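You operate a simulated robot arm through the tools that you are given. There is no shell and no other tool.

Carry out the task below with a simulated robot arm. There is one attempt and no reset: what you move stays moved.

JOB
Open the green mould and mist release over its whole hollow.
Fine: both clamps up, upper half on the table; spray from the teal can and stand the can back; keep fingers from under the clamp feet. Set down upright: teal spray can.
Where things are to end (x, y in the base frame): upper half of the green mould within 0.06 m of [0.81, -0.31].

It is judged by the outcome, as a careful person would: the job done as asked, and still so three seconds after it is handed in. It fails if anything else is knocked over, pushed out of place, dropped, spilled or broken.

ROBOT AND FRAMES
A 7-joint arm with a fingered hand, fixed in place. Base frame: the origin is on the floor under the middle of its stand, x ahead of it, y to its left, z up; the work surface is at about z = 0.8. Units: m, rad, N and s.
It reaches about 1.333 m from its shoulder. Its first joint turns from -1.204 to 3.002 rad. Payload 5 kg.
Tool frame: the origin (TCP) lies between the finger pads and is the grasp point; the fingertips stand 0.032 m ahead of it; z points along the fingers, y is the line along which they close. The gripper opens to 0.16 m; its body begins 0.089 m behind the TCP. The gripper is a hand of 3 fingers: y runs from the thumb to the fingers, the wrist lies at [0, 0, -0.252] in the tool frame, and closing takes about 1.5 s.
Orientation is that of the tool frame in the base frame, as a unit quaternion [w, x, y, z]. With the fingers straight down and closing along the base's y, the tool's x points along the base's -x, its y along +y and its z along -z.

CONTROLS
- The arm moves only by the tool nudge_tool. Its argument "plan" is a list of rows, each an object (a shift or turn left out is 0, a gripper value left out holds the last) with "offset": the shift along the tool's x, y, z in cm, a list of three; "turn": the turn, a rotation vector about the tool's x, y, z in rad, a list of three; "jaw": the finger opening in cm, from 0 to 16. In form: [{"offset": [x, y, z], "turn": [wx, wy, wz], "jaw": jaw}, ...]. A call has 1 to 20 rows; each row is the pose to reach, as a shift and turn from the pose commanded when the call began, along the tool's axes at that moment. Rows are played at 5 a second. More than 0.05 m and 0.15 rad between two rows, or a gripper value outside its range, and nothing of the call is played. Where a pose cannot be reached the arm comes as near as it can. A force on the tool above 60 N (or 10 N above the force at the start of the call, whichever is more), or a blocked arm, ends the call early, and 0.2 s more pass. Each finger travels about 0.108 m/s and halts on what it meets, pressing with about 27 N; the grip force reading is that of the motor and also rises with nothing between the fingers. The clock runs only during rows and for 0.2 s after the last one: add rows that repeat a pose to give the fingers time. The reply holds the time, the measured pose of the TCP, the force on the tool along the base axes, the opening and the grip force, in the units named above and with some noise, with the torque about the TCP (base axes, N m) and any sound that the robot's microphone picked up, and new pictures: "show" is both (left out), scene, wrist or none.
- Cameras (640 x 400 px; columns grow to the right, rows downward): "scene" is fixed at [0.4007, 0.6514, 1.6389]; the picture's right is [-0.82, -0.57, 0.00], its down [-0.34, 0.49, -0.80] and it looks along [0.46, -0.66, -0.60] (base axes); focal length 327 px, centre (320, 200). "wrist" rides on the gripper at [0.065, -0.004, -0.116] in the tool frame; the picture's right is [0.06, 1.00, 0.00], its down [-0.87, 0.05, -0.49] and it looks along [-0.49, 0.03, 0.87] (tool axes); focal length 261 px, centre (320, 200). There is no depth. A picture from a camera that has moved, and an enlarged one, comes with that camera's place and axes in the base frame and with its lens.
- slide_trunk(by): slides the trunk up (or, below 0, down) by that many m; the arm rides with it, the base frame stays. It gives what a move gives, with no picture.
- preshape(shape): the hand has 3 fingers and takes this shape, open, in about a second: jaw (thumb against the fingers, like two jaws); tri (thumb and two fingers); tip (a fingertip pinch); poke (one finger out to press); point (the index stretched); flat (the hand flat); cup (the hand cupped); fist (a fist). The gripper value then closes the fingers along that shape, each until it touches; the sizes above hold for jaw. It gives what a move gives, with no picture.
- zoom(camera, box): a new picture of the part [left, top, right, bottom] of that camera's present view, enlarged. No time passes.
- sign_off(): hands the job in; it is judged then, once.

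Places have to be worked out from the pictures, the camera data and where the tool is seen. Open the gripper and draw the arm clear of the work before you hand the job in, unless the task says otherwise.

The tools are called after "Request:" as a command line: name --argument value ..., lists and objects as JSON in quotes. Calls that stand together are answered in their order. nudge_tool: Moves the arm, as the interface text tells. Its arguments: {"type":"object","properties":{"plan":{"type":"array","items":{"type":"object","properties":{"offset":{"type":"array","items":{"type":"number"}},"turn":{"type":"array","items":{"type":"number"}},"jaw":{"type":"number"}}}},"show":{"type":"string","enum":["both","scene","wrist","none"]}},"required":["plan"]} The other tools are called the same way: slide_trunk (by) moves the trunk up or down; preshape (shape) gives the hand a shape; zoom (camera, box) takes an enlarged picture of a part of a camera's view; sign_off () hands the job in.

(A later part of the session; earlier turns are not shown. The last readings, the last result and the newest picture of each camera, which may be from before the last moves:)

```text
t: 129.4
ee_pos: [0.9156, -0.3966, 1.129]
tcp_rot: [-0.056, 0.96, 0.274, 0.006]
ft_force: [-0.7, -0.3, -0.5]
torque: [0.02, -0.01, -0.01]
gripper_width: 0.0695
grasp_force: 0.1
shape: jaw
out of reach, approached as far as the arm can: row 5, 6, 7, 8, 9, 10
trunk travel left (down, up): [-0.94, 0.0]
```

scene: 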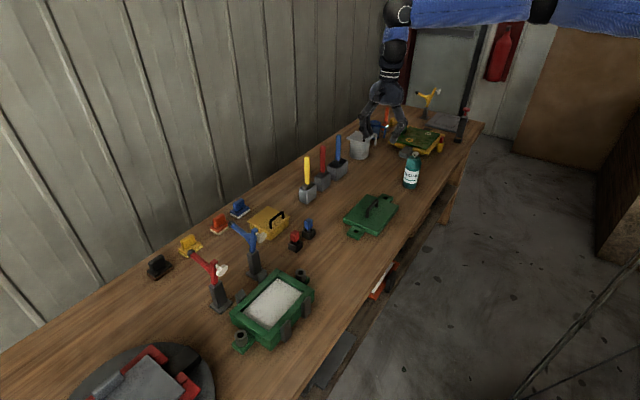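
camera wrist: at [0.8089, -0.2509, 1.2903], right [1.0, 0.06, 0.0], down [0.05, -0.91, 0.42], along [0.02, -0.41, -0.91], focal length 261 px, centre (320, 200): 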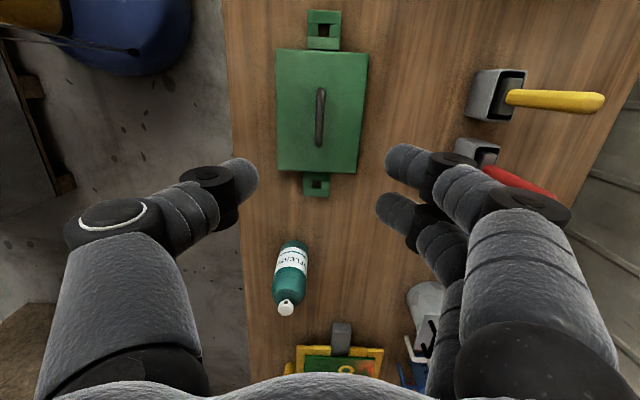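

The yaw limit in that direction is near azimuth 50°. I turn back the other way and test the opposite side, moving a bit higher.

Request:
nudge_tool --plan '[{"offset": [-1.3, -0.7, -1.5], "turn": [0, 0, -0.125]}, {"offset": [-2.6, -1.4, -3.0], "turn": [0, 0, -0.25]}, {"offset": [-4.0, -2.0, -4.5], "turn": [0, 0, -0.375]}, {"offset": [-5.3, -2.7, -6.0], "turn": [0, 0, -0.5]}, {"offset": [-6.6, -3.4, -7.5], "turn": [0, 0, -0.625]}, {"offset": [-7.9, -4.1, -9.0], "turn": [0, 0, -0.75]}, {"offset": [-9.3, -4.8, -10.6], "turn": [0, 0, -0.875]}, {"offset": [-10.6, -5.4, -12.1], "turn": [0, 0, -1.0]}, {"offset": [-10.6, -5.4, -12.1], "turn": [0, 0, -1.14]}, {"offset": [-10.6, -5.4, -12.1], "turn": [0, 0, -1.28]}, {"offset": [-10.6, -5.4, -12.1], "turn": [0, 0, -1.42]}, {"offset": [-10.6, -5.4, -12.1], "turn": [0, 0, -1.56]}, {"offset": [-10.6, -5.4, -12.1], "turn": [0, 0, -1.7]}, {"offset": [-10.6, -5.4, -12.1], "turn": [0, 0, -1.84]}, {"offset": [-10.6, -5.4, -12.1], "turn": [0, 0, -1.98]}, {"offset": [-10.6, -5.4, -12.1], "turn": [0, 0, -2.12]}, {"offset": [-10.6, -5.4, -12.1], "turn": [0, 0, -2.26]}, {"offset": [-10.6, -5.4, -12.1], "turn": [0, 0, -2.4]}, {"offset": [-10.6, -5.4, -12.1], "turn": [0, 0, -2.54]}, {"offset": [-10.6, -5.4, -12.1], "turn": [0, 0, -2.68]}]' --show "scene"

```text
t: 133.7
ee_pos: [0.8025, -0.4228, 1.2503]
tcp_rot: [-0.007, -0.048, 0.997, 0.057]
ft_force: [-0.2, 0.0, 0.4]
torque: [0.01, 0.01, 0.0]
gripper_width: 0.0699
grasp_force: 0.1
shape: jaw
trunk travel left (down, up): [-0.94, 0.0]
```

scene: 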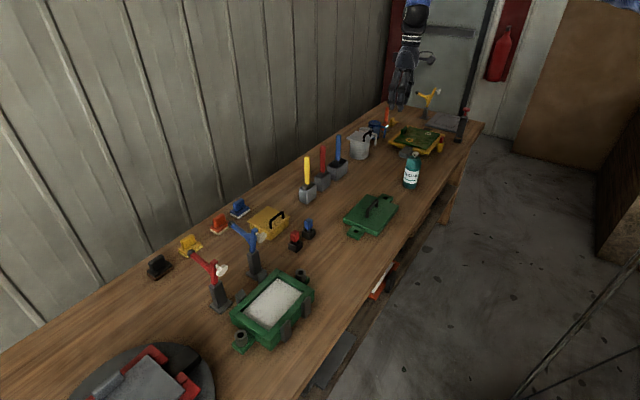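

Fully reached at azimuth 185°. I continue the yaw toward 275°.

Request:
nudge_tool --plan '[{"turn": [0, 0, -0.14]}, {"turn": [0, 0, -0.28]}, {"turn": [0, 0, -0.42]}, {"turn": [0, 0, -0.56]}, {"turn": [0, 0, -0.7]}, {"turn": [0, 0, -0.84]}, {"turn": [0, 0, -0.98]}, {"turn": [0, 0, -1.12]}, {"turn": [0, 0, -1.26]}, {"turn": [0, 0, -1.4]}, {"turn": [0, 0, -1.48]}]' --show "both"

```text
t: 136.1
ee_pos: [0.8042, -0.4228, 1.2495]
tcp_rot: [-0.033, 0.709, -0.703, -0.046]
ft_force: [-0.5, -0.1, -0.1]
torque: [0.03, -0.01, 0.01]
gripper_width: 0.0698
grasp_force: 0.0
shape: jaw
trunk travel left (down, up): [-0.94, 0.0]
camera wrist: at [0.8095, -0.5003, 1.3575], right [-1.0, -0.07, 0.01], down [-0.05, 0.81, 0.59], along [-0.05, 0.59, -0.81], focal length 261 px, centre (320, 200)
```

scene: 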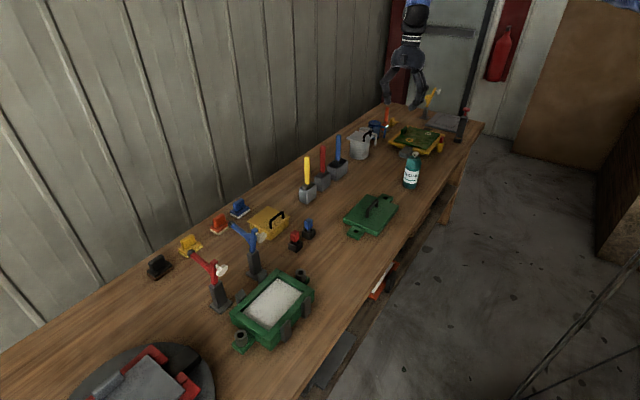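
wrist: 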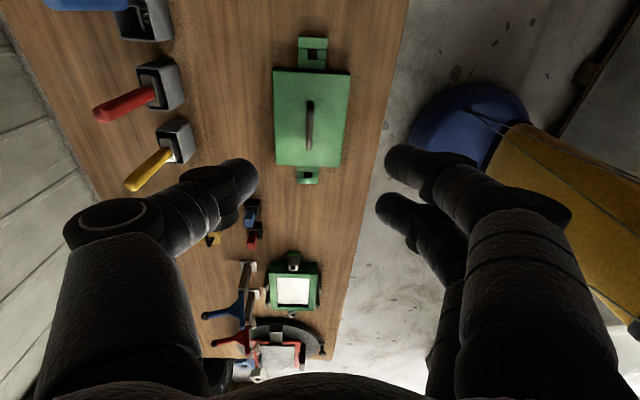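

The hand yaws freely from about 50° to 270°. So I can pick up the can at this yaw and later turn it 180°, so the nozzle points down when the hand tilts left. I move above the can with the hand made vertical and opened.

Request:
nudge_tool --plan '[{"offset": [3.6, 0.7, 1.6], "turn": [0.004, 0.022, 0], "jaw": 11}, {"offset": [7.2, 1.4, 3.2], "turn": [0.008, 0.045, 0]}, {"offset": [10.7, 2.0, 4.9], "turn": [0.011, 0.067, 0]}, {"offset": [14.3, 2.7, 6.5], "turn": [0.015, 0.089, 0]}, {"offset": [17.9, 3.4, 8.1], "turn": [0.019, 0.1115, 0]}, {"offset": [17.9, 3.4, 8.1], "turn": [0.019, 0.1115, 0]}]' --show "both"

```text
t: 137.4
ee_pos: [0.7675, -0.5906, 1.1481]
tcp_rot: [-0.001, 0.709, -0.705, 0.0]
ft_force: [-0.3, -0.5, 0.6]
torque: [0.01, -0.01, -0.02]
gripper_width: 0.11
grasp_force: 0.0
shape: jaw
trunk travel left (down, up): [-0.94, 0.0]
camera wrist: at [0.7716, -0.6561, 1.2637], right [-1.0, -0.07, 0.0], down [-0.06, 0.87, 0.49], along [-0.03, 0.49, -0.87], focal length 261 px, centre (320, 200)
```

scene: 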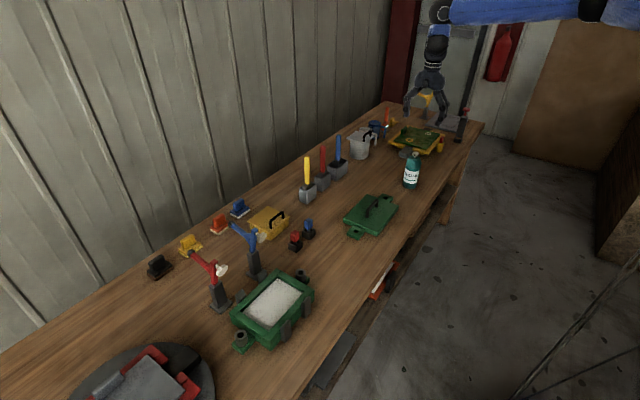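
wrist: 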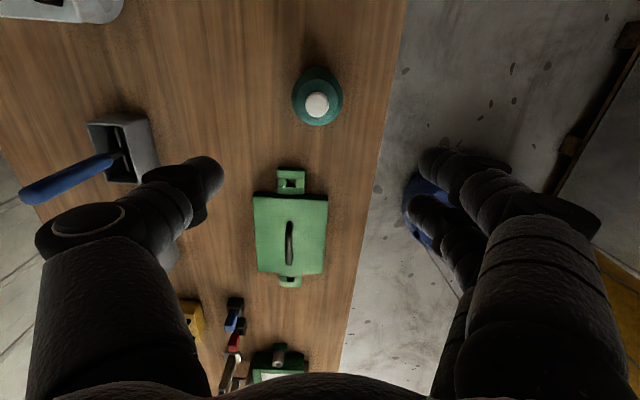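

The can's axis is at about (0.772, -0.607) from this closer view. I shift over it and descend partway, then look again.

Request:
nudge_tool --plan '[{"offset": [0.8, -0.2, 3]}, {"offset": [1.65, -0.45, 6]}, {"offset": [1.65, -0.45, 9]}, {"offset": [1.65, -0.45, 12]}, {"offset": [1.65, -0.45, 14]}, {"offset": [1.65, -0.45, 14]}]' --show "both"

Request:
zoom --camera "scene" --box '[370, 90, 470, 200]'

```text
t: 138.8
ee_pos: [0.7723, -0.6057, 1.0096]
tcp_rot: [-0.001, 0.709, -0.705, -0.001]
ft_force: [-0.1, -0.5, -0.5]
torque: [0.04, -0.02, -0.01]
gripper_width: 0.1095
grasp_force: 0.1
shape: jaw
trunk travel left (down, up): [-0.94, 0.0]
camera wrist: at [0.7761, -0.6723, 1.1237], right [-1.0, -0.07, 0.0], down [-0.06, 0.87, 0.49], along [-0.03, 0.49, -0.87], focal length 261 px, centre (320, 200)
```

scene: 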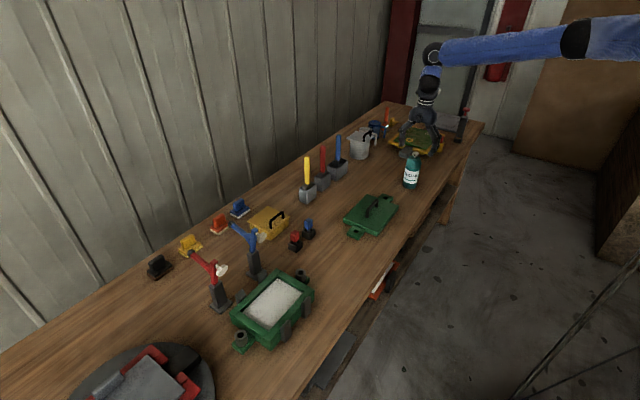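
wrist: 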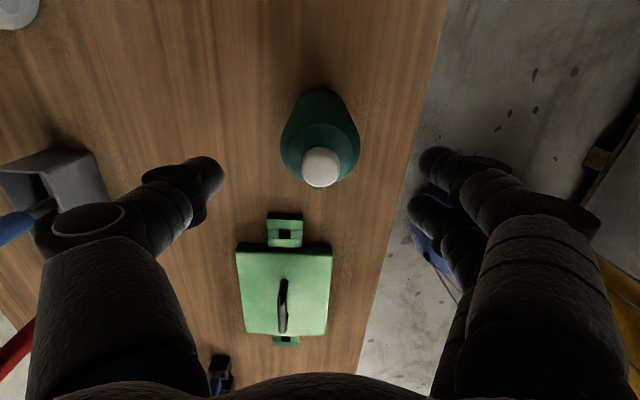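

```text
3.64 times, centred on (420, 145) of scene
camera zoom: at [0.4007, 0.6514, 1.6389], right [-0.82, -0.57, 0.0], down [-0.34, 0.49, -0.8], along [0.46, -0.66, -0.6], focal length 1190 px, centre (-44, 400)
```

zoom: 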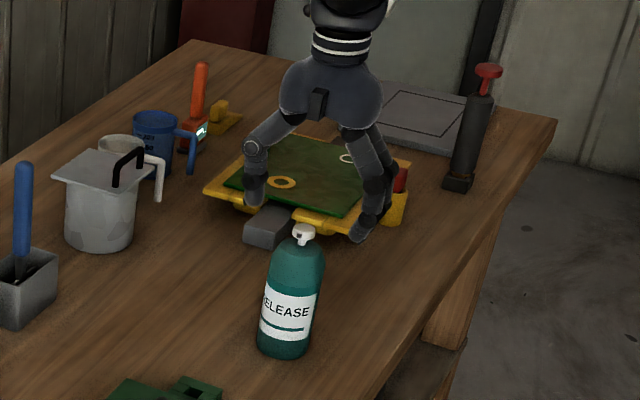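

Both cameras agree now: can axis at (0.7725, -0.607), cap top at z ≈ 0.96. I descend to TCP z ≈ 0.888 so the palm stays about 1.7 cm above the cap.

Request:
nudge_tool --plan '[{"offset": [0.1, 0, 3]}, {"offset": [0.1, 0, 6]}, {"offset": [0.1, 0, 9]}, {"offset": [0.1, 0, 11]}, {"offset": [0.1, 0, 12.1]}, {"offset": [0.1, 0, 12.1]}]' --show "both"

Request:
zoom --camera "scene" --box '[370, 110, 460, 200]'

```text
t: 140.2
ee_pos: [0.7734, -0.6068, 0.8875]
tcp_rot: [0.0, 0.709, -0.705, -0.001]
ft_force: [0.2, -0.4, 0.8]
torque: [0.0, -0.02, -0.02]
gripper_width: 0.1098
grasp_force: 0.0
shape: jaw
trunk travel left (down, up): [-0.94, 0.0]
camera wrist: at [0.7784, -0.6732, 1.0034], right [-1.0, -0.07, 0.0], down [-0.06, 0.87, 0.49], along [-0.03, 0.49, -0.87], focal length 261 px, centre (320, 200)
```

scene: 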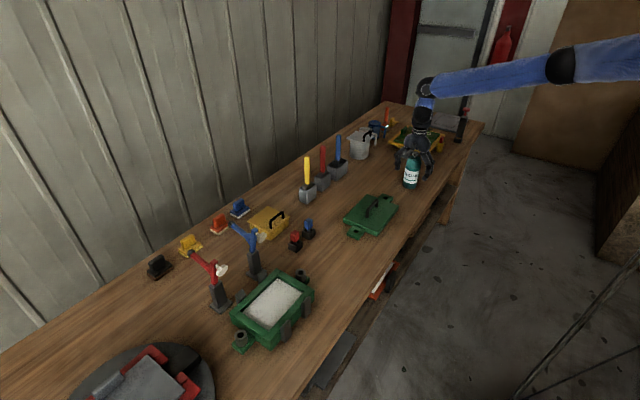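
wrist: 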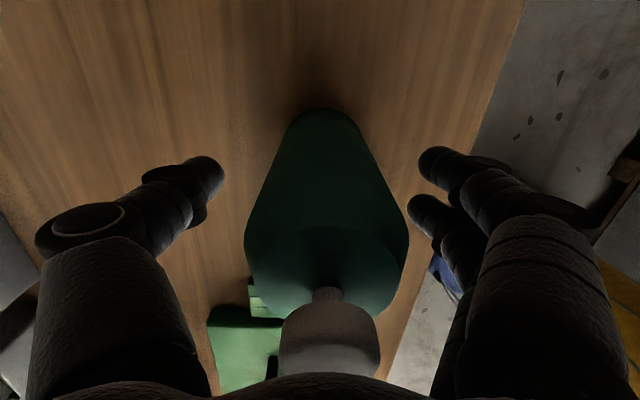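

```text
4.44 times, centred on (415, 155) of scene
camera zoom: at [0.4007, 0.6514, 1.6389], right [-0.82, -0.57, 0.0], down [-0.34, 0.49, -0.8], along [0.46, -0.66, -0.6], focal length 1454 px, centre (-102, 400)
```

zoom: 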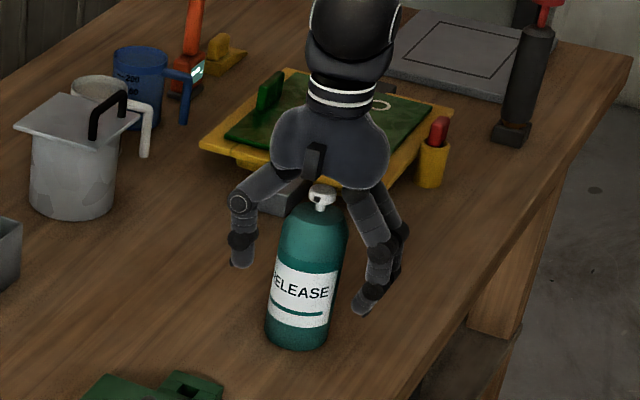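

The can stands between thumb and fingers with the palm clear above the cap. I close the grip.

Request:
nudge_tool --plan '[{"offset": [0, 0, 0], "jaw": 5}, {"offset": [0, 0, 0]}, {"offset": [0, 0, 0]}, {"offset": [0, 0, 0]}, {"offset": [0, 0, 0]}]' --show "wrist"

Request:
zoom --camera "scene" --box '[370, 110, 460, 200]'

```text
t: 141.4
ee_pos: [0.7739, -0.6068, 0.888]
tcp_rot: [-0.001, 0.709, -0.705, -0.001]
ft_force: [0.3, -0.3, 1.1]
torque: [0.0, 0.04, -0.01]
gripper_width: 0.0546
grasp_force: 27.2
shape: jaw
trunk travel left (down, up): [-0.94, 0.0]
camera wrist: at [0.7785, -0.6732, 1.0034], right [-1.0, -0.07, 0.0], down [-0.06, 0.87, 0.49], along [-0.03, 0.49, -0.87], focal length 261 px, centre (320, 200)
```

wrist: 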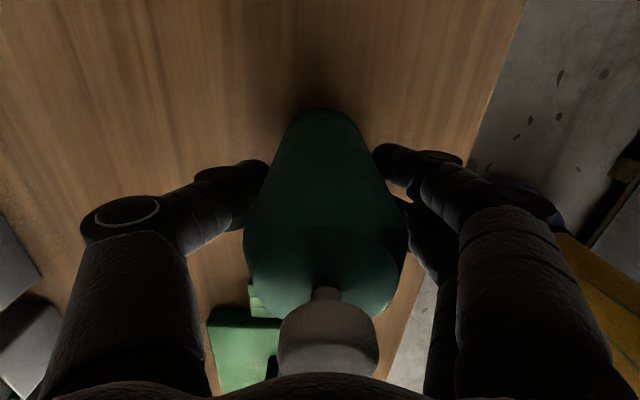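

```text
4.44 times, centred on (415, 155) of scene
camera zoom: at [0.4007, 0.6514, 1.6389], right [-0.82, -0.57, 0.0], down [-0.34, 0.49, -0.8], along [0.46, -0.66, -0.6], focal length 1454 px, centre (-102, 400)
```

zoom: 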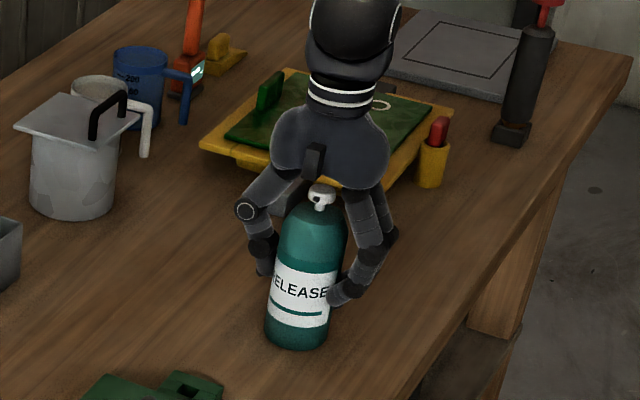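

The grip holds at 27 N (width 0.055). I lift straight up and check the can comes along upright.

Request:
nudge_tool --plan '[{"offset": [0, 0, -1], "jaw": 3}, {"offset": [0, 0, -3]}, {"offset": [0, 0, -6]}, {"offset": [0, 0, -10]}, {"offset": [0, 0, -14]}, {"offset": [0, 0, -18]}, {"offset": [0, 0, -18]}]' --show "both"

Request:
zoom --camera "scene" --box '[370, 40, 470, 180]'

```text
t: 143.1
ee_pos: [0.7719, -0.6101, 1.0683]
tcp_rot: [0.0, 0.709, -0.705, -0.002]
ft_force: [-0.3, 0.5, -3.1]
torque: [0.0, -0.01, -0.01]
gripper_width: 0.0543
grasp_force: 27.2
shape: jaw
trunk travel left (down, up): [-0.94, 0.0]
camera wrist: at [0.7763, -0.6762, 1.1827], right [-1.0, -0.07, 0.0], down [-0.06, 0.87, 0.49], along [-0.03, 0.49, -0.87], focal length 261 px, centre (320, 200)
```

scene: 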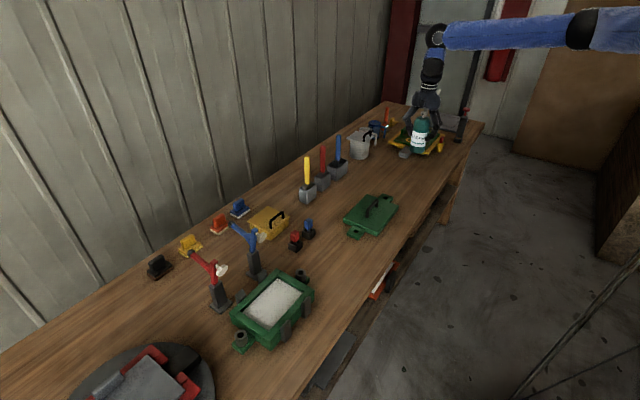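
wrist: 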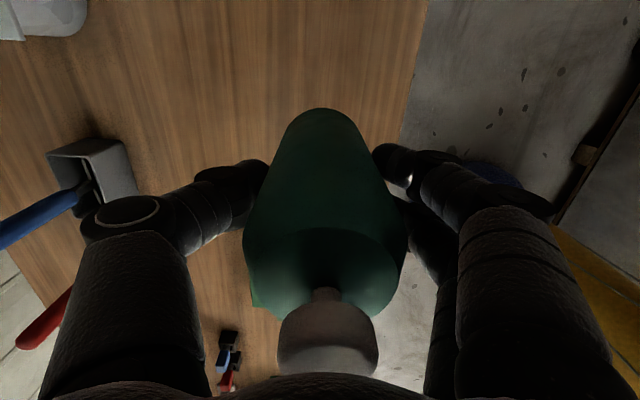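

```text
2.86 times, centred on (420, 110) of scene
camera zoom: at [0.4007, 0.6514, 1.6389], right [-0.82, -0.57, 0.0], down [-0.34, 0.49, -0.8], along [0.46, -0.66, -0.6], focal length 935 px, centre (34, 457)
```

zoom: 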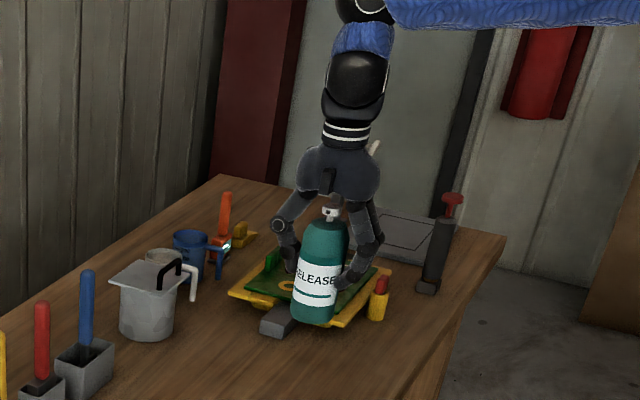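

The can is lifted upright (about 3 N) with nothing pressed. I carry it at a safe height toward the mould's +y side while turning the hand so the nozzle will face the mould.

Request:
nudge_tool --plan '[{"offset": [0, 0, -4.6]}, {"offset": [0, 0, -9.2]}, {"offset": [-4.7, 0.15, -9.2], "turn": [0, 0, 0.119]}, {"offset": [-9.4, 0.3, -9.2], "turn": [0, 0, 0.238]}, {"offset": [-14.1, 0.45, -9.2], "turn": [0, 0, 0.357]}, {"offset": [-18.8, 0.6, -9.2], "turn": [0, 0, 0.476]}, {"offset": [-23.5, 0.75, -9.2], "turn": [0, 0, 0.595]}, {"offset": [-28.2, 0.9, -9.2], "turn": [0, 0, 0.714]}, {"offset": [-32.9, 1.05, -9.2], "turn": [0, 0, 0.833]}, {"offset": [-37.6, 1.2, -9.2], "turn": [0, 0, 0.952]}, {"offset": [-42.3, 1.35, -9.2], "turn": [0, 0, 1.071]}, {"offset": [-47, 1.5, -9.2], "turn": [0, 0, 1.19]}, {"offset": [-51.7, 1.65, -9.2], "turn": [0, 0, 1.309]}, {"offset": [-56.4, 1.8, -9.2], "turn": [0, 0, 1.428]}, {"offset": [-61.1, 1.95, -9.2], "turn": [0, 0, 1.547]}, {"offset": [-65.8, 2.1, -9.2], "turn": [0, 0, 1.666]}, {"offset": [-70.5, 2.25, -9.2], "turn": [0, 0, 1.785]}, {"offset": [-75.2, 2.4, -9.2], "turn": [0, 0, 1.904]}, {"offset": [-79.9, 2.6, -9.2], "turn": [0, 0, 2.023]}, {"offset": [-84.6, 2.7, -9.2], "turn": [0, 0, 2.142]}]' --show "both"

```text
t: 147.2
ee_pos: [0.7403, 0.24, 1.1618]
tcp_rot: [-0.001, 0.281, 0.96, 0.0]
ft_force: [-0.4, 1.3, -2.8]
torque: [-0.02, 0.01, 0.0]
gripper_width: 0.0539
grasp_force: 26.7
shape: jaw
trunk travel left (down, up): [-0.94, 0.0]
camera wrist: at [0.6838, 0.2715, 1.2776], right [0.49, 0.87, 0.0], down [0.76, -0.42, 0.49], along [0.43, -0.24, -0.87], focal length 261 px, centre (320, 200)
```

scene: 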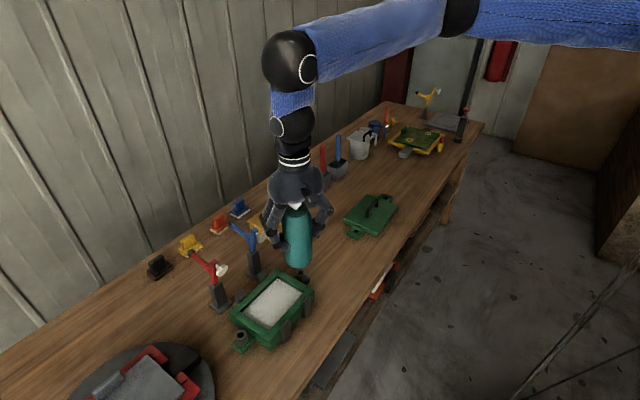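
wrist: 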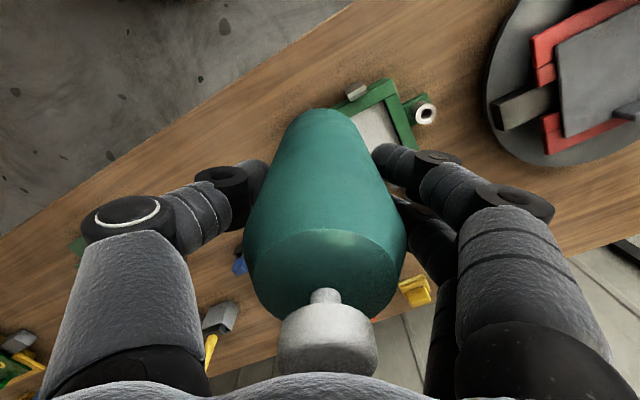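

The carry is fine and the site at (0.74, 0.42) shows as bare table between the mould and the turntable. I move over it and finish the yaw.

Request:
nudge_tool --plan '[{"offset": [2.4, 3.8, 0], "turn": [0, 0, 0.12]}, {"offset": [4.9, 7.6, 0], "turn": [0, 0, 0.24]}, {"offset": [7.3, 11.4, 0], "turn": [0, 0, 0.36]}, {"offset": [9.7, 15.2, 0], "turn": [0, 0, 0.478]}, {"offset": [9.7, 15.2, 0], "turn": [0, 0, 0.478]}]' --show "both"

```text
t: 148.4
ee_pos: [0.7419, 0.4128, 1.1649]
tcp_rot: [-0.003, 0.5, 0.866, 0.002]
ft_force: [-0.1, -1.5, -2.5]
torque: [0.05, 0.05, 0.03]
gripper_width: 0.0539
grasp_force: 27.5
shape: jaw
trunk travel left (down, up): [-0.94, 0.0]
camera wrist: at [0.7058, 0.466, 1.2803], right [0.83, 0.55, 0.0], down [0.48, -0.73, 0.49], along [0.27, -0.41, -0.87], focal length 261 px, centre (320, 200)
```

scene: 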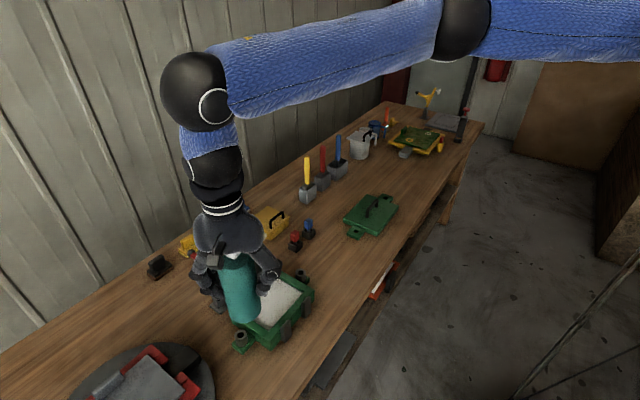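
wrist: 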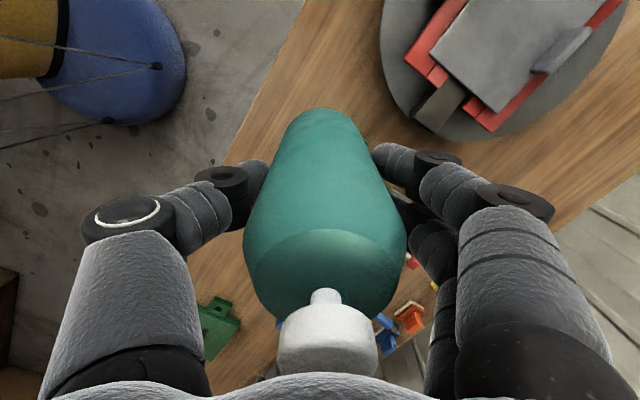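

Directly below is bare table. I lower the can to just above the surface.

Request:
nudge_tool --plan '[{"offset": [0, 0, 4]}, {"offset": [0, 0, 8]}, {"offset": [0, 0, 12]}, {"offset": [0, 0, 16]}, {"offset": [0, 0, 20]}, {"offset": [0, 0, 23]}, {"offset": [0, 0, 25.5]}, {"offset": [0, 0, 26.8]}, {"offset": [0, 0, 26.8]}]' --show "scene"

Request:
zoom --camera "scene" --box '[160, 220, 320, 400]'

```text
t: 150.4
ee_pos: [0.7326, 0.3834, 0.8976]
tcp_rot: [0.0, 0.499, 0.867, 0.001]
ft_force: [-0.5, 2.2, -2.2]
torque: [-0.14, 0.01, -0.02]
gripper_width: 0.0536
grasp_force: 27.8
shape: jaw
out of reach, approached as far as the arm can: row 1, 2, 3, 4, 5, 6, 7, 8, 9
trunk travel left (down, up): [-0.94, 0.0]
```

scene: 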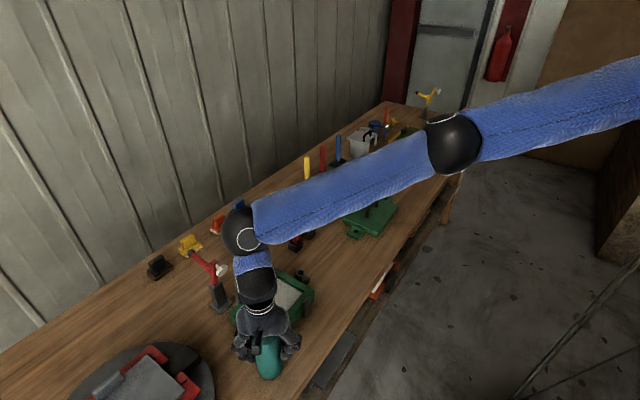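

```text
2.22 times, centred on (240, 310) of scene
camera zoom: at [0.4007, 0.6514, 1.6389], right [-0.82, -0.57, 0.0], down [-0.34, 0.49, -0.8], along [0.46, -0.66, -0.6], focal length 727 px, centre (498, -44)
```

zoom: 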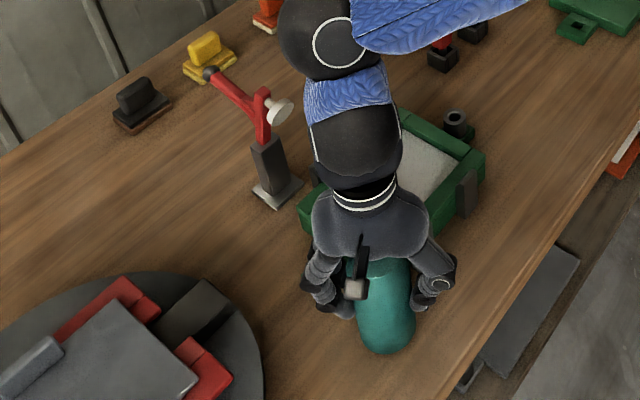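

The arm is at full stretch here with the trunk so high, and drifted to y = 0.383. I raise the can again and will lower the trunk to gain reach.

Request:
nudge_tool --plan '[{"offset": [0, 0, -4]}, {"offset": [0, 0, -8]}, {"offset": [0, 0, -12.5]}, {"offset": [0, 0, -17]}, {"offset": [0, 0, -21.5]}, {"offset": [0, 0, -26]}, {"offset": [0, 0, -30]}, {"offset": [0, 0, -34]}, {"offset": [0, 0, -34]}]' --show "none"

```text
t: 152.4
ee_pos: [0.7364, 0.3789, 1.2371]
tcp_rot: [0.0, 0.499, 0.867, 0.001]
ft_force: [0.5, 0.2, -3.4]
torque: [-0.02, 0.03, 0.0]
gripper_width: 0.0536
grasp_force: 27.4
shape: jaw
trunk travel left (down, up): [-0.94, 0.0]
```

Now I lower the trunk by 0.25; the can's base will stay about 0.1 m above the table.

Request:
slide_trunk --by -0.25

```text
t: 155.0
ee_pos: [0.7357, 0.3793, 0.9875]
tcp_rot: [-0.001, 0.499, 0.867, 0.0]
ft_force: [0.6, -0.4, -2.9]
torque: [-0.01, 0.0, -0.01]
gripper_width: 0.0536
grasp_force: 26.8
shape: jaw
trunk travel left (down, up): [-0.69, 0.25]
```

I shift to y ≈ 0.42 and lower toward the table.

Request:
nudge_tool --plan '[{"offset": [1.8, 1.0, 0]}, {"offset": [3.55, 2.06, 0]}, {"offset": [3.55, 2.06, 3]}, {"offset": [3.55, 2.06, 6]}, {"offset": [3.55, 2.06, 8.5]}, {"offset": [3.55, 2.06, 9.3]}, {"offset": [3.55, 2.06, 9.3]}]' --show "both"

Request:
zoom --camera "scene" --box '[160, 220, 320, 400]'

```text
t: 156.6
ee_pos: [0.7412, 0.4137, 0.8961]
tcp_rot: [0.0, 0.499, 0.867, 0.001]
ft_force: [0.4, -0.2, -3.3]
torque: [-0.01, 0.02, 0.01]
gripper_width: 0.0534
grasp_force: 27.2
shape: jaw
out of reach, approached as far as the arm can: row 5, 6, 7
trunk travel left (down, up): [-0.69, 0.25]
camera wrist: at [0.703, 0.4672, 1.0117], right [0.83, 0.56, 0.0], down [0.48, -0.73, 0.49], along [0.27, -0.41, -0.87], focal length 261 px, centre (320, 200)
```

scene: 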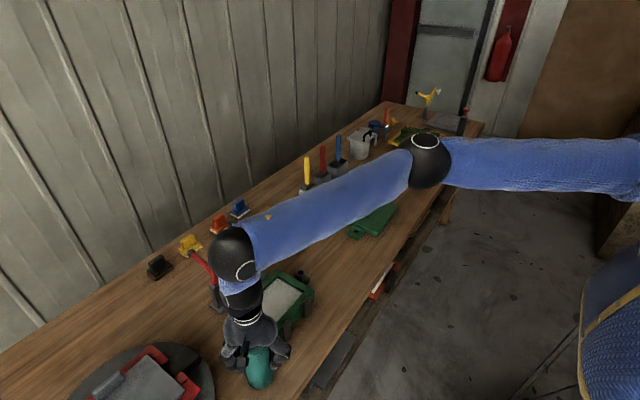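
wrist: 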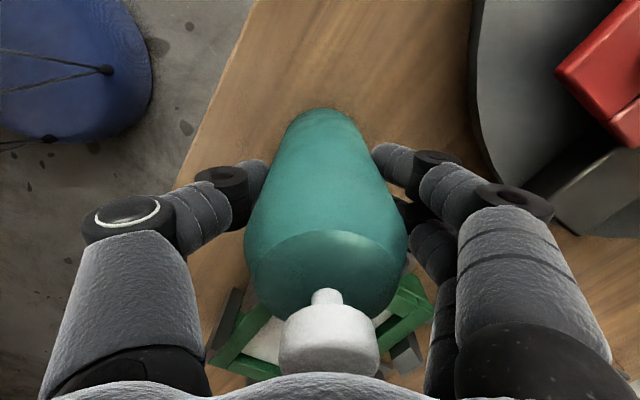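

```text
2.22 times, centred on (240, 310) of scene
camera zoom: at [0.4007, 0.6514, 1.6389], right [-0.82, -0.57, 0.0], down [-0.34, 0.49, -0.8], along [0.46, -0.66, -0.6], focal length 727 px, centre (498, -44)
```

zoom: 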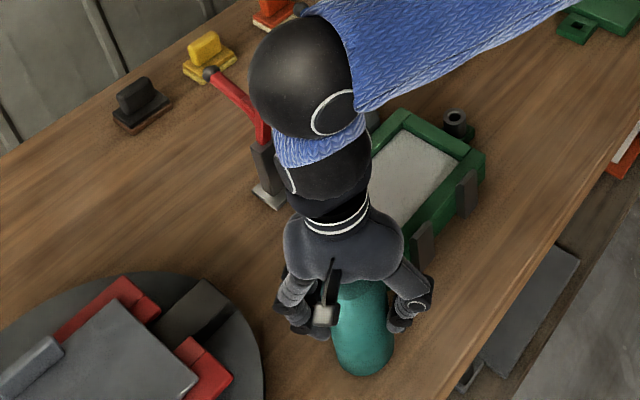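

The can hovers about 8 mm above the table. I lower the last bit gently until the weight comes off.

Request:
nudge_tool --plan '[{"offset": [0, 0, 0.3]}, {"offset": [0, 0, 0.6]}, {"offset": [0, 0, 0.9]}, {"offset": [0, 0, 0.9]}]' --show "none"

```text
t: 157.6
ee_pos: [0.7378, 0.4142, 0.8882]
tcp_rot: [0.0, 0.499, 0.867, 0.0]
ft_force: [-0.2, 0.6, 4.5]
torque: [0.03, -0.05, -0.01]
gripper_width: 0.0536
grasp_force: 27.0
shape: jaw
trunk travel left (down, up): [-0.69, 0.25]
```

The can is standing on the table (weight off). Before pressing anything I do a dry run: with the can still held and unpressed, I lift and tilt toward the spraying pose over the hollow to confirm reach and clearance.

Request:
nudge_tool --plan '[{"offset": [0, 0, -4]}, {"offset": [0, 0, -8]}, {"offset": [-1.0, 0.6, -8.9], "turn": [-0.034, 0.128, 0.045]}, {"offset": [-2.1, 1.2, -9.4], "turn": [-0.069, 0.255, 0.09]}, {"offset": [-3.1, 1.7, -9.8], "turn": [-0.103, 0.383, 0.135]}, {"offset": [-4.2, 2.3, -10.2], "turn": [-0.137, 0.511, 0.179]}, {"offset": [-5.2, 2.9, -10.6], "turn": [-0.172, 0.638, 0.224]}, {"offset": [-6.2, 3.5, -11], "turn": [-0.206, 0.766, 0.269]}, {"offset": [-7.3, 4.0, -11.3], "turn": [-0.241, 0.894, 0.314]}, {"offset": [-8.3, 4.6, -11.6], "turn": [-0.275, 1.021, 0.359]}, {"offset": [-9.4, 5.2, -11.9], "turn": [-0.309, 1.149, 0.404]}, {"offset": [-10.4, 5.8, -12.2], "turn": [-0.344, 1.277, 0.449]}, {"offset": [-10.4, 5.8, -12.2], "turn": [-0.344, 1.277, 0.449]}]' --show "both"

```text
t: 160.4
ee_pos: [0.8424, 0.3532, 1.0106]
tcp_rot: [-0.431, 0.561, 0.56, 0.431]
ft_force: [-0.1, -1.3, -2.9]
torque: [-0.04, 0.05, 0.0]
gripper_width: 0.0537
grasp_force: 27.2
shape: jaw
trunk travel left (down, up): [-0.69, 0.25]
camera wrist: at [0.8375, 0.2578, 1.1029], right [1.0, 0.01, 0.06], down [0.05, -0.7, -0.71], along [0.03, 0.72, -0.7], focal length 261 px, centre (320, 200)
```

scene: 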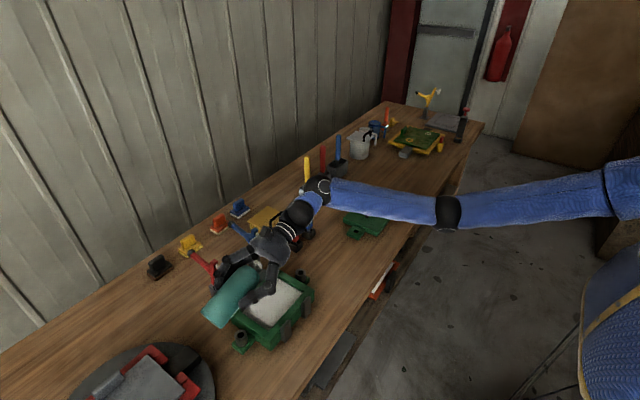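
wrist: 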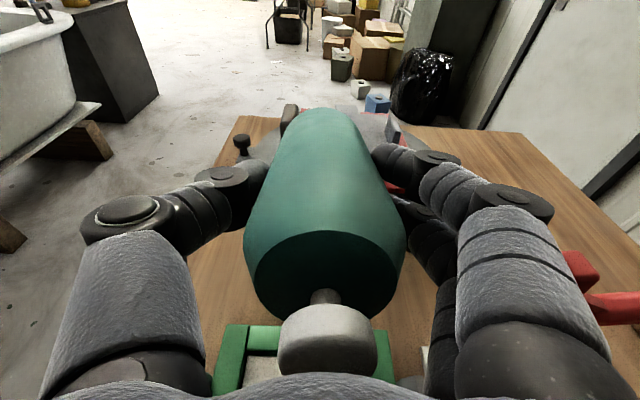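

The spray pose is fully reachable. I zoom to check the clearance between the hand and the raised clamps.

Request:
zoom --camera "scene" --box '[180, 200, 340, 360]'

Request:
zoom --camera "wrist" --box '[200, 250, 640, 400]'

```text
2.50 times, centred on (260, 280) of scene
camera zoom: at [0.4007, 0.6514, 1.6389], right [-0.82, -0.57, 0.0], down [-0.34, 0.49, -0.8], along [0.46, -0.66, -0.6], focal length 818 px, centre (470, 0)
```

zoom: 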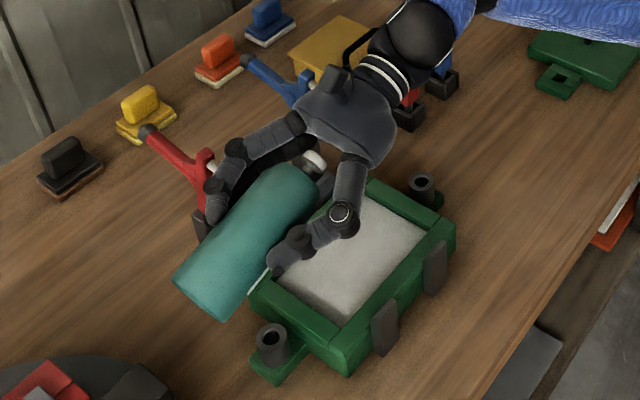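

```text
1.45 times, centred on (420, 325) of wrist
camera zoom: at [0.8375, 0.2578, 1.1029], right [1.0, 0.01, 0.06], down [0.05, -0.7, -0.71], along [0.03, 0.72, -0.7], focal length 379 px, centre (174, 18)
```

zoom: 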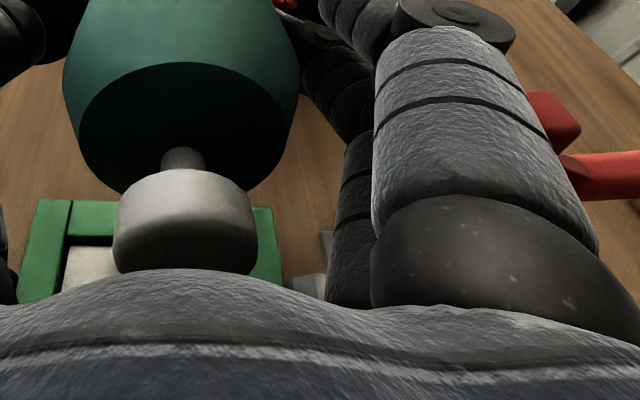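

Clearance to the red clamp is small at this height, so I'll spray from higher. I return the can upright over the set-down spot.

Request:
nudge_tool --plan '[{"offset": [-0.25, -1.0, 0.7], "turn": [0.034, -0.128, -0.045]}, {"offset": [-0.5, -2.1, 1.4], "turn": [0.069, -0.255, -0.09]}, {"offset": [-0.76, -3.1, 2.1], "turn": [0.103, -0.383, -0.135]}, {"offset": [-1.0, -4.2, 2.8], "turn": [0.137, -0.511, -0.179]}, {"offset": [-1.26, -5.2, 3.5], "turn": [0.172, -0.638, -0.224]}, {"offset": [-1.5, -6.3, 4.2], "turn": [0.206, -0.766, -0.269]}, {"offset": [-1.77, -7.3, 4.9], "turn": [0.241, -0.894, -0.314]}, {"offset": [-2.0, -8.4, 5.6], "turn": [0.275, -1.021, -0.359]}, {"offset": [-2.3, -9.4, 6.3], "turn": [0.309, -1.149, -0.404]}, {"offset": [-2.53, -10.46, 6.99], "turn": [0.344, -1.277, -0.449]}, {"offset": [-2.53, -10.46, 6.99], "turn": [0.344, -1.277, -0.449]}]' --show "both"

```text
t: 162.8
ee_pos: [0.738, 0.4115, 0.9669]
tcp_rot: [-0.001, 0.5, 0.866, 0.001]
ft_force: [0.5, -0.3, -3.0]
torque: [0.03, 0.08, -0.01]
gripper_width: 0.0536
grasp_force: 27.3
shape: jaw
trunk travel left (down, up): [-0.69, 0.25]
camera wrist: at [0.7015, 0.4655, 1.0826], right [0.83, 0.55, 0.0], down [0.48, -0.73, 0.49], along [0.27, -0.41, -0.87], focal length 261 px, centre (320, 200)
```

scene: 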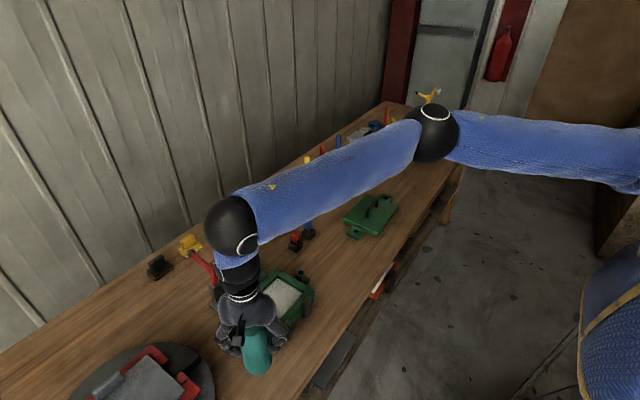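
wrist: 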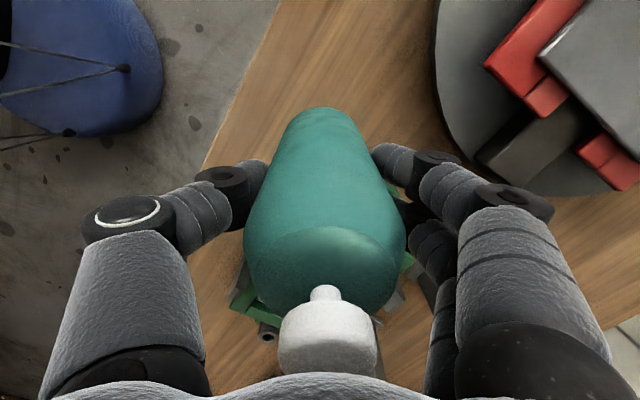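

Upright again at (0.738, 0.412). I lower it onto the table.

Request:
nudge_tool --plan '[{"offset": [0, 0, 3]}, {"offset": [0, 0, 5.5]}, {"offset": [0, 0, 7.2]}, {"offset": [0, 0, 7.9]}, {"offset": [0, 0, 7.9]}]' --show "none"

```text
t: 164.0
ee_pos: [0.737, 0.4133, 0.8889]
tcp_rot: [-0.001, 0.498, 0.867, 0.001]
ft_force: [-0.9, 1.0, -0.3]
torque: [-0.05, 0.01, 0.01]
gripper_width: 0.0534
grasp_force: 26.9
shape: jaw
trunk travel left (down, up): [-0.69, 0.25]
```

The can stands on the table. I open slightly and lower the hand so the palm comes close to the cap, watching the force.

Request:
nudge_tool --plan '[{"offset": [0, 0, 0], "jaw": 7.2}, {"offset": [0, 0, 0]}, {"offset": [0, 0, 0.4]}, {"offset": [0, 0, 0.8]}, {"offset": [0, 0, 1.2]}, {"offset": [0, 0, 1.2]}]' --show "both"

Request:
zoom --camera "wrist" --box '[220, 260, 440, 400]'

```text
t: 165.4
ee_pos: [0.7365, 0.4134, 0.8751]
tcp_rot: [0.0, 0.499, 0.867, 0.001]
ft_force: [0.5, -0.1, -0.2]
torque: [-0.03, -0.01, -0.02]
gripper_width: 0.0715
grasp_force: 0.0
shape: jaw
trunk travel left (down, up): [-0.69, 0.25]
camera wrist: at [0.7, 0.4673, 0.992], right [0.83, 0.56, 0.0], down [0.48, -0.72, 0.49], along [0.27, -0.41, -0.87], focal length 261 px, centre (320, 200)
```

scene: 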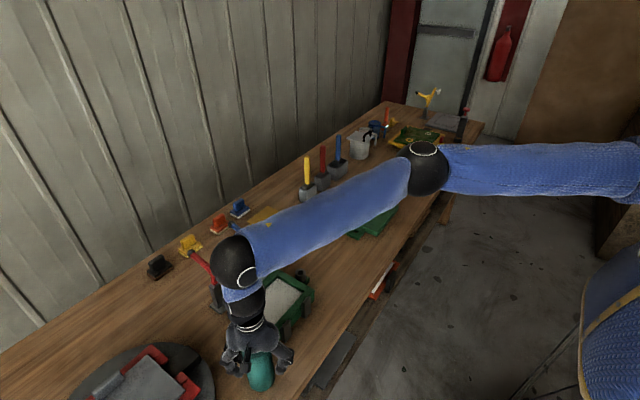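
wrist: 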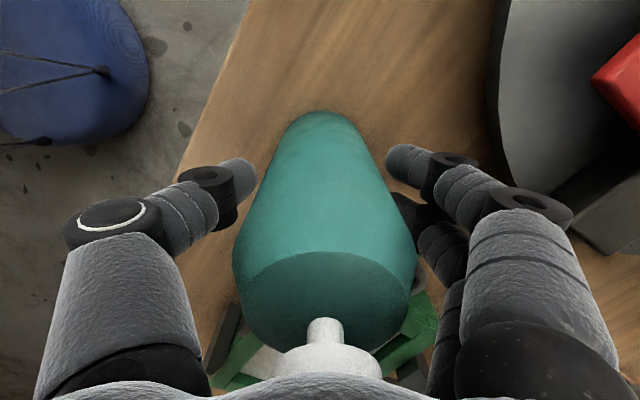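

```text
2.86 times, centred on (330, 330) of wrist
camera zoom: at [0.7, 0.4673, 0.992], right [0.83, 0.56, 0.0], down [0.48, -0.72, 0.49], along [0.27, -0.41, -0.87], focal length 745 px, centre (291, -171)
```

zoom: 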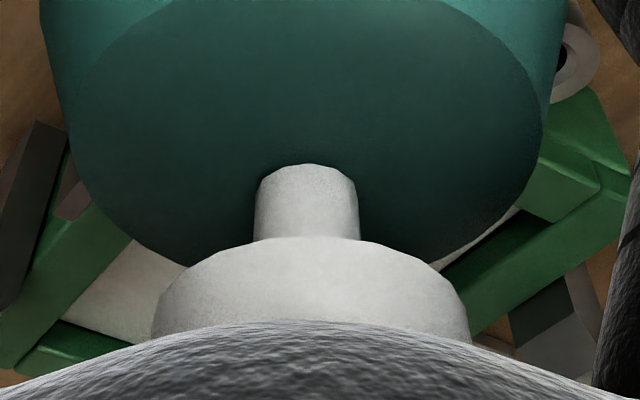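

The palm is now a few millimetres above the cap, with the nozzle facing the mould. I press the cap gently and listen.

Request:
nudge_tool --plan '[{"offset": [0, 0, 0.4]}, {"offset": [0, 0, 0.7]}, {"offset": [0, 0, 0.9]}]' --show "both"

```text
t: 166.2
ee_pos: [0.736, 0.4135, 0.8677]
tcp_rot: [-0.001, 0.498, 0.867, 0.001]
ft_force: [-0.2, 0.0, 2.4]
torque: [-0.03, 0.08, 0.01]
gripper_width: 0.0713
grasp_force: 0.1
shape: jaw
trunk travel left (down, up): [-0.69, 0.25]
heard: click
camera wrist: at [0.6997, 0.467, 0.983], right [0.83, 0.56, 0.0], down [0.48, -0.73, 0.49], along [0.27, -0.41, -0.87], focal length 261 px, centre (320, 200)
```

scene: 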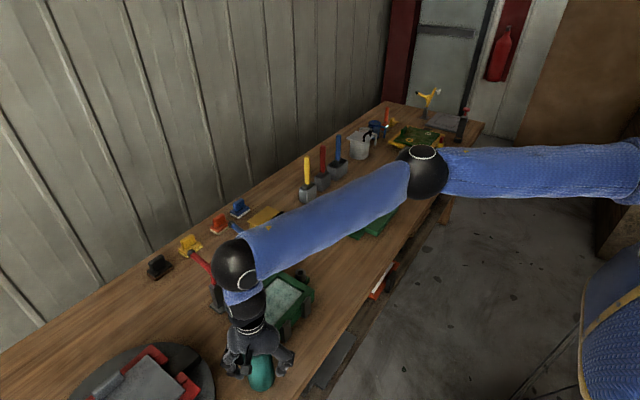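
wrist: 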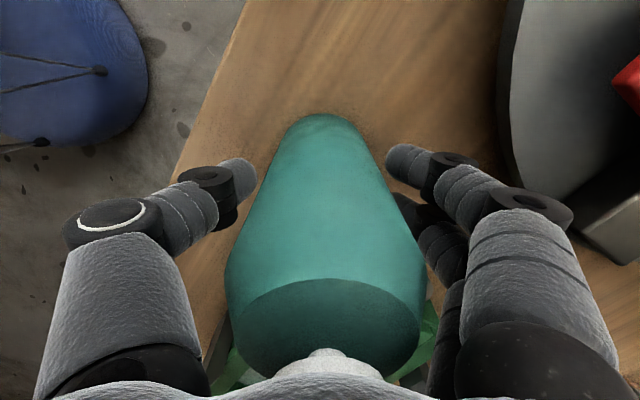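

"Click" was heard, and the hollow looks tinted already. I zoom to see it.

Request:
zoom --camera "scene" --box '[220, 260, 330, 360]'

```text
4.00 times, centred on (275, 310) of scene
camera zoom: at [0.4007, 0.6514, 1.6389], right [-0.82, -0.57, 0.0], down [-0.34, 0.49, -0.8], along [0.46, -0.66, -0.6], focal length 1309 px, centre (500, -240)
```

zoom: 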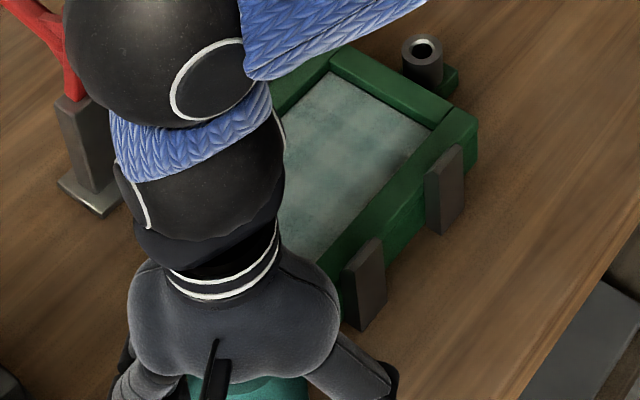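

The mist is landing in the hollow from here: the floor is tinted. I hold the press for about a second more, then lift off to inspect.

Request:
nudge_tool --plan '[{"offset": [0, 0, 0.1]}, {"offset": [0, 0, 0.1]}, {"offset": [0, 0, 0.1]}, {"offset": [0, 0, 0.1]}, {"offset": [0, 0, 0.1]}]' --show "none"

Request:
zoom --camera "scene" --box '[220, 260, 330, 360]'

```text
t: 167.4
ee_pos: [0.7362, 0.413, 0.8667]
tcp_rot: [-0.001, 0.498, 0.867, 0.0]
ft_force: [1.1, 0.4, 3.1]
torque: [-0.07, 0.05, -0.03]
gripper_width: 0.0712
grasp_force: 0.1
shape: jaw
trunk travel left (down, up): [-0.69, 0.25]
```

```text
4.00 times, centred on (275, 310) of scene
camera zoom: at [0.4007, 0.6514, 1.6389], right [-0.82, -0.57, 0.0], down [-0.34, 0.49, -0.8], along [0.46, -0.66, -0.6], focal length 1309 px, centre (500, -240)
```

zoom: 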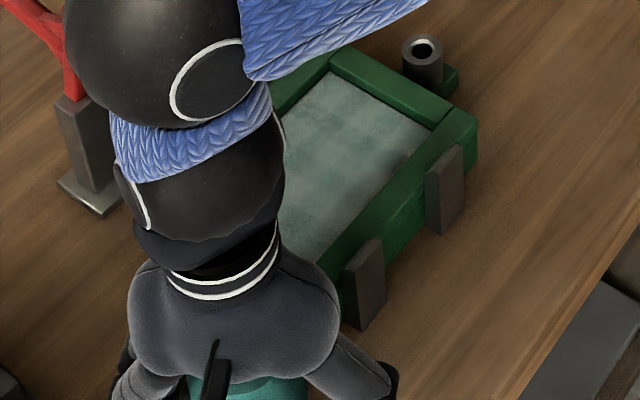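

Holding adds no further tint, so each press seems to give one puff. I lift off the can and look at the whole hollow.

Request:
nudge_tool --plan '[{"offset": [0, 0, -0.8], "jaw": 8.5}, {"offset": [0, 0, -2.5]}, {"offset": [0, 0, -6]}, {"offset": [0, 0, -10]}, {"offset": [0, 0, -14.5]}, {"offset": [0, 0, -19]}, {"offset": [0, 0, -22]}, {"offset": [0, 0, -22]}]' --show "both"

Request:
zoom --camera "scene" --box '[200, 260, 330, 390]'

```text
t: 169.2
ee_pos: [0.7349, 0.4125, 1.0858]
tcp_rot: [0.0, 0.499, 0.867, 0.0]
ft_force: [-0.5, 0.2, -0.8]
torque: [-0.03, -0.01, -0.01]
gripper_width: 0.0843
grasp_force: 0.1
shape: jaw
trunk travel left (down, up): [-0.69, 0.25]
camera wrist: at [0.6988, 0.4658, 1.2014], right [0.83, 0.56, 0.0], down [0.48, -0.72, 0.49], along [0.27, -0.41, -0.87], focal length 261 px, centre (320, 200)
```

scene: 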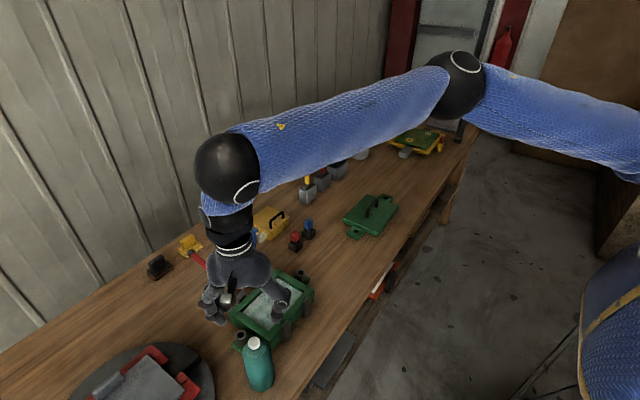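
wrist: 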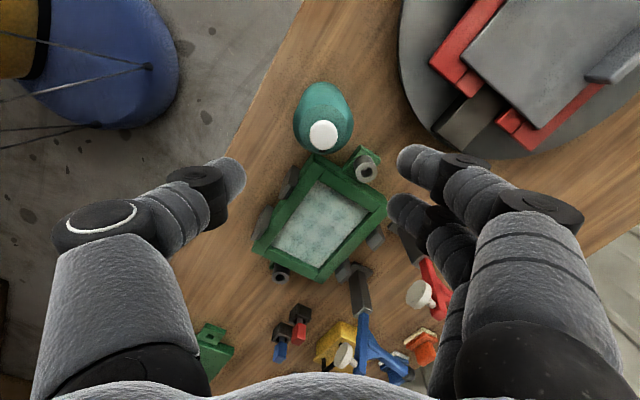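

```text
3.08 times, centred on (265, 325) of scene
camera zoom: at [0.4007, 0.6514, 1.6389], right [-0.82, -0.57, 0.0], down [-0.34, 0.49, -0.8], along [0.46, -0.66, -0.6], focal length 1007 px, centre (489, -185)
```

zoom: 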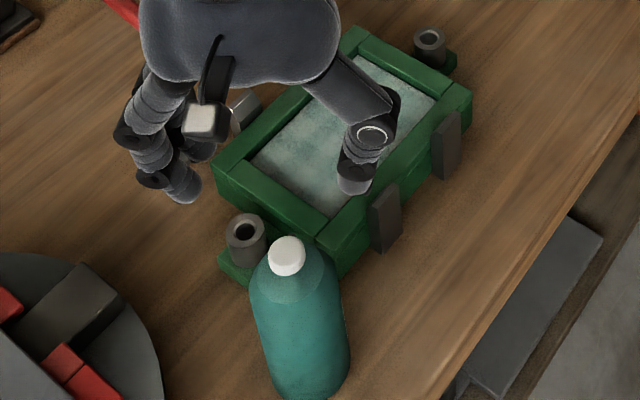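

The hollow is visible from the wrist camera now; I zoom on it.

Request:
zoom --camera "wrist" --box '[240, 140, 400, 300]'

```text
2.50 times, centred on (320, 220) of wrist
camera zoom: at [0.6988, 0.4658, 1.2014], right [0.83, 0.56, 0.0], down [0.48, -0.72, 0.49], along [0.27, -0.41, -0.87], focal length 652 px, centre (320, 150)
```

zoom: 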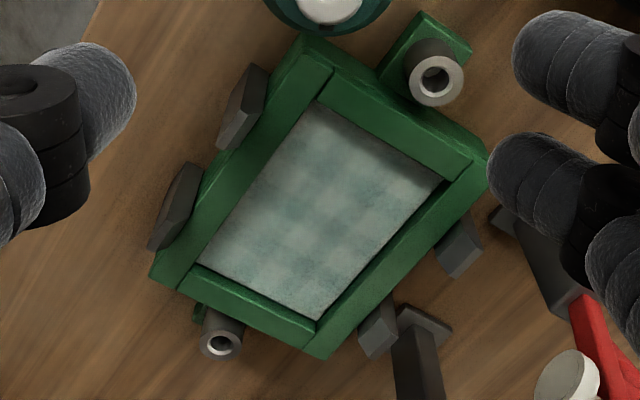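

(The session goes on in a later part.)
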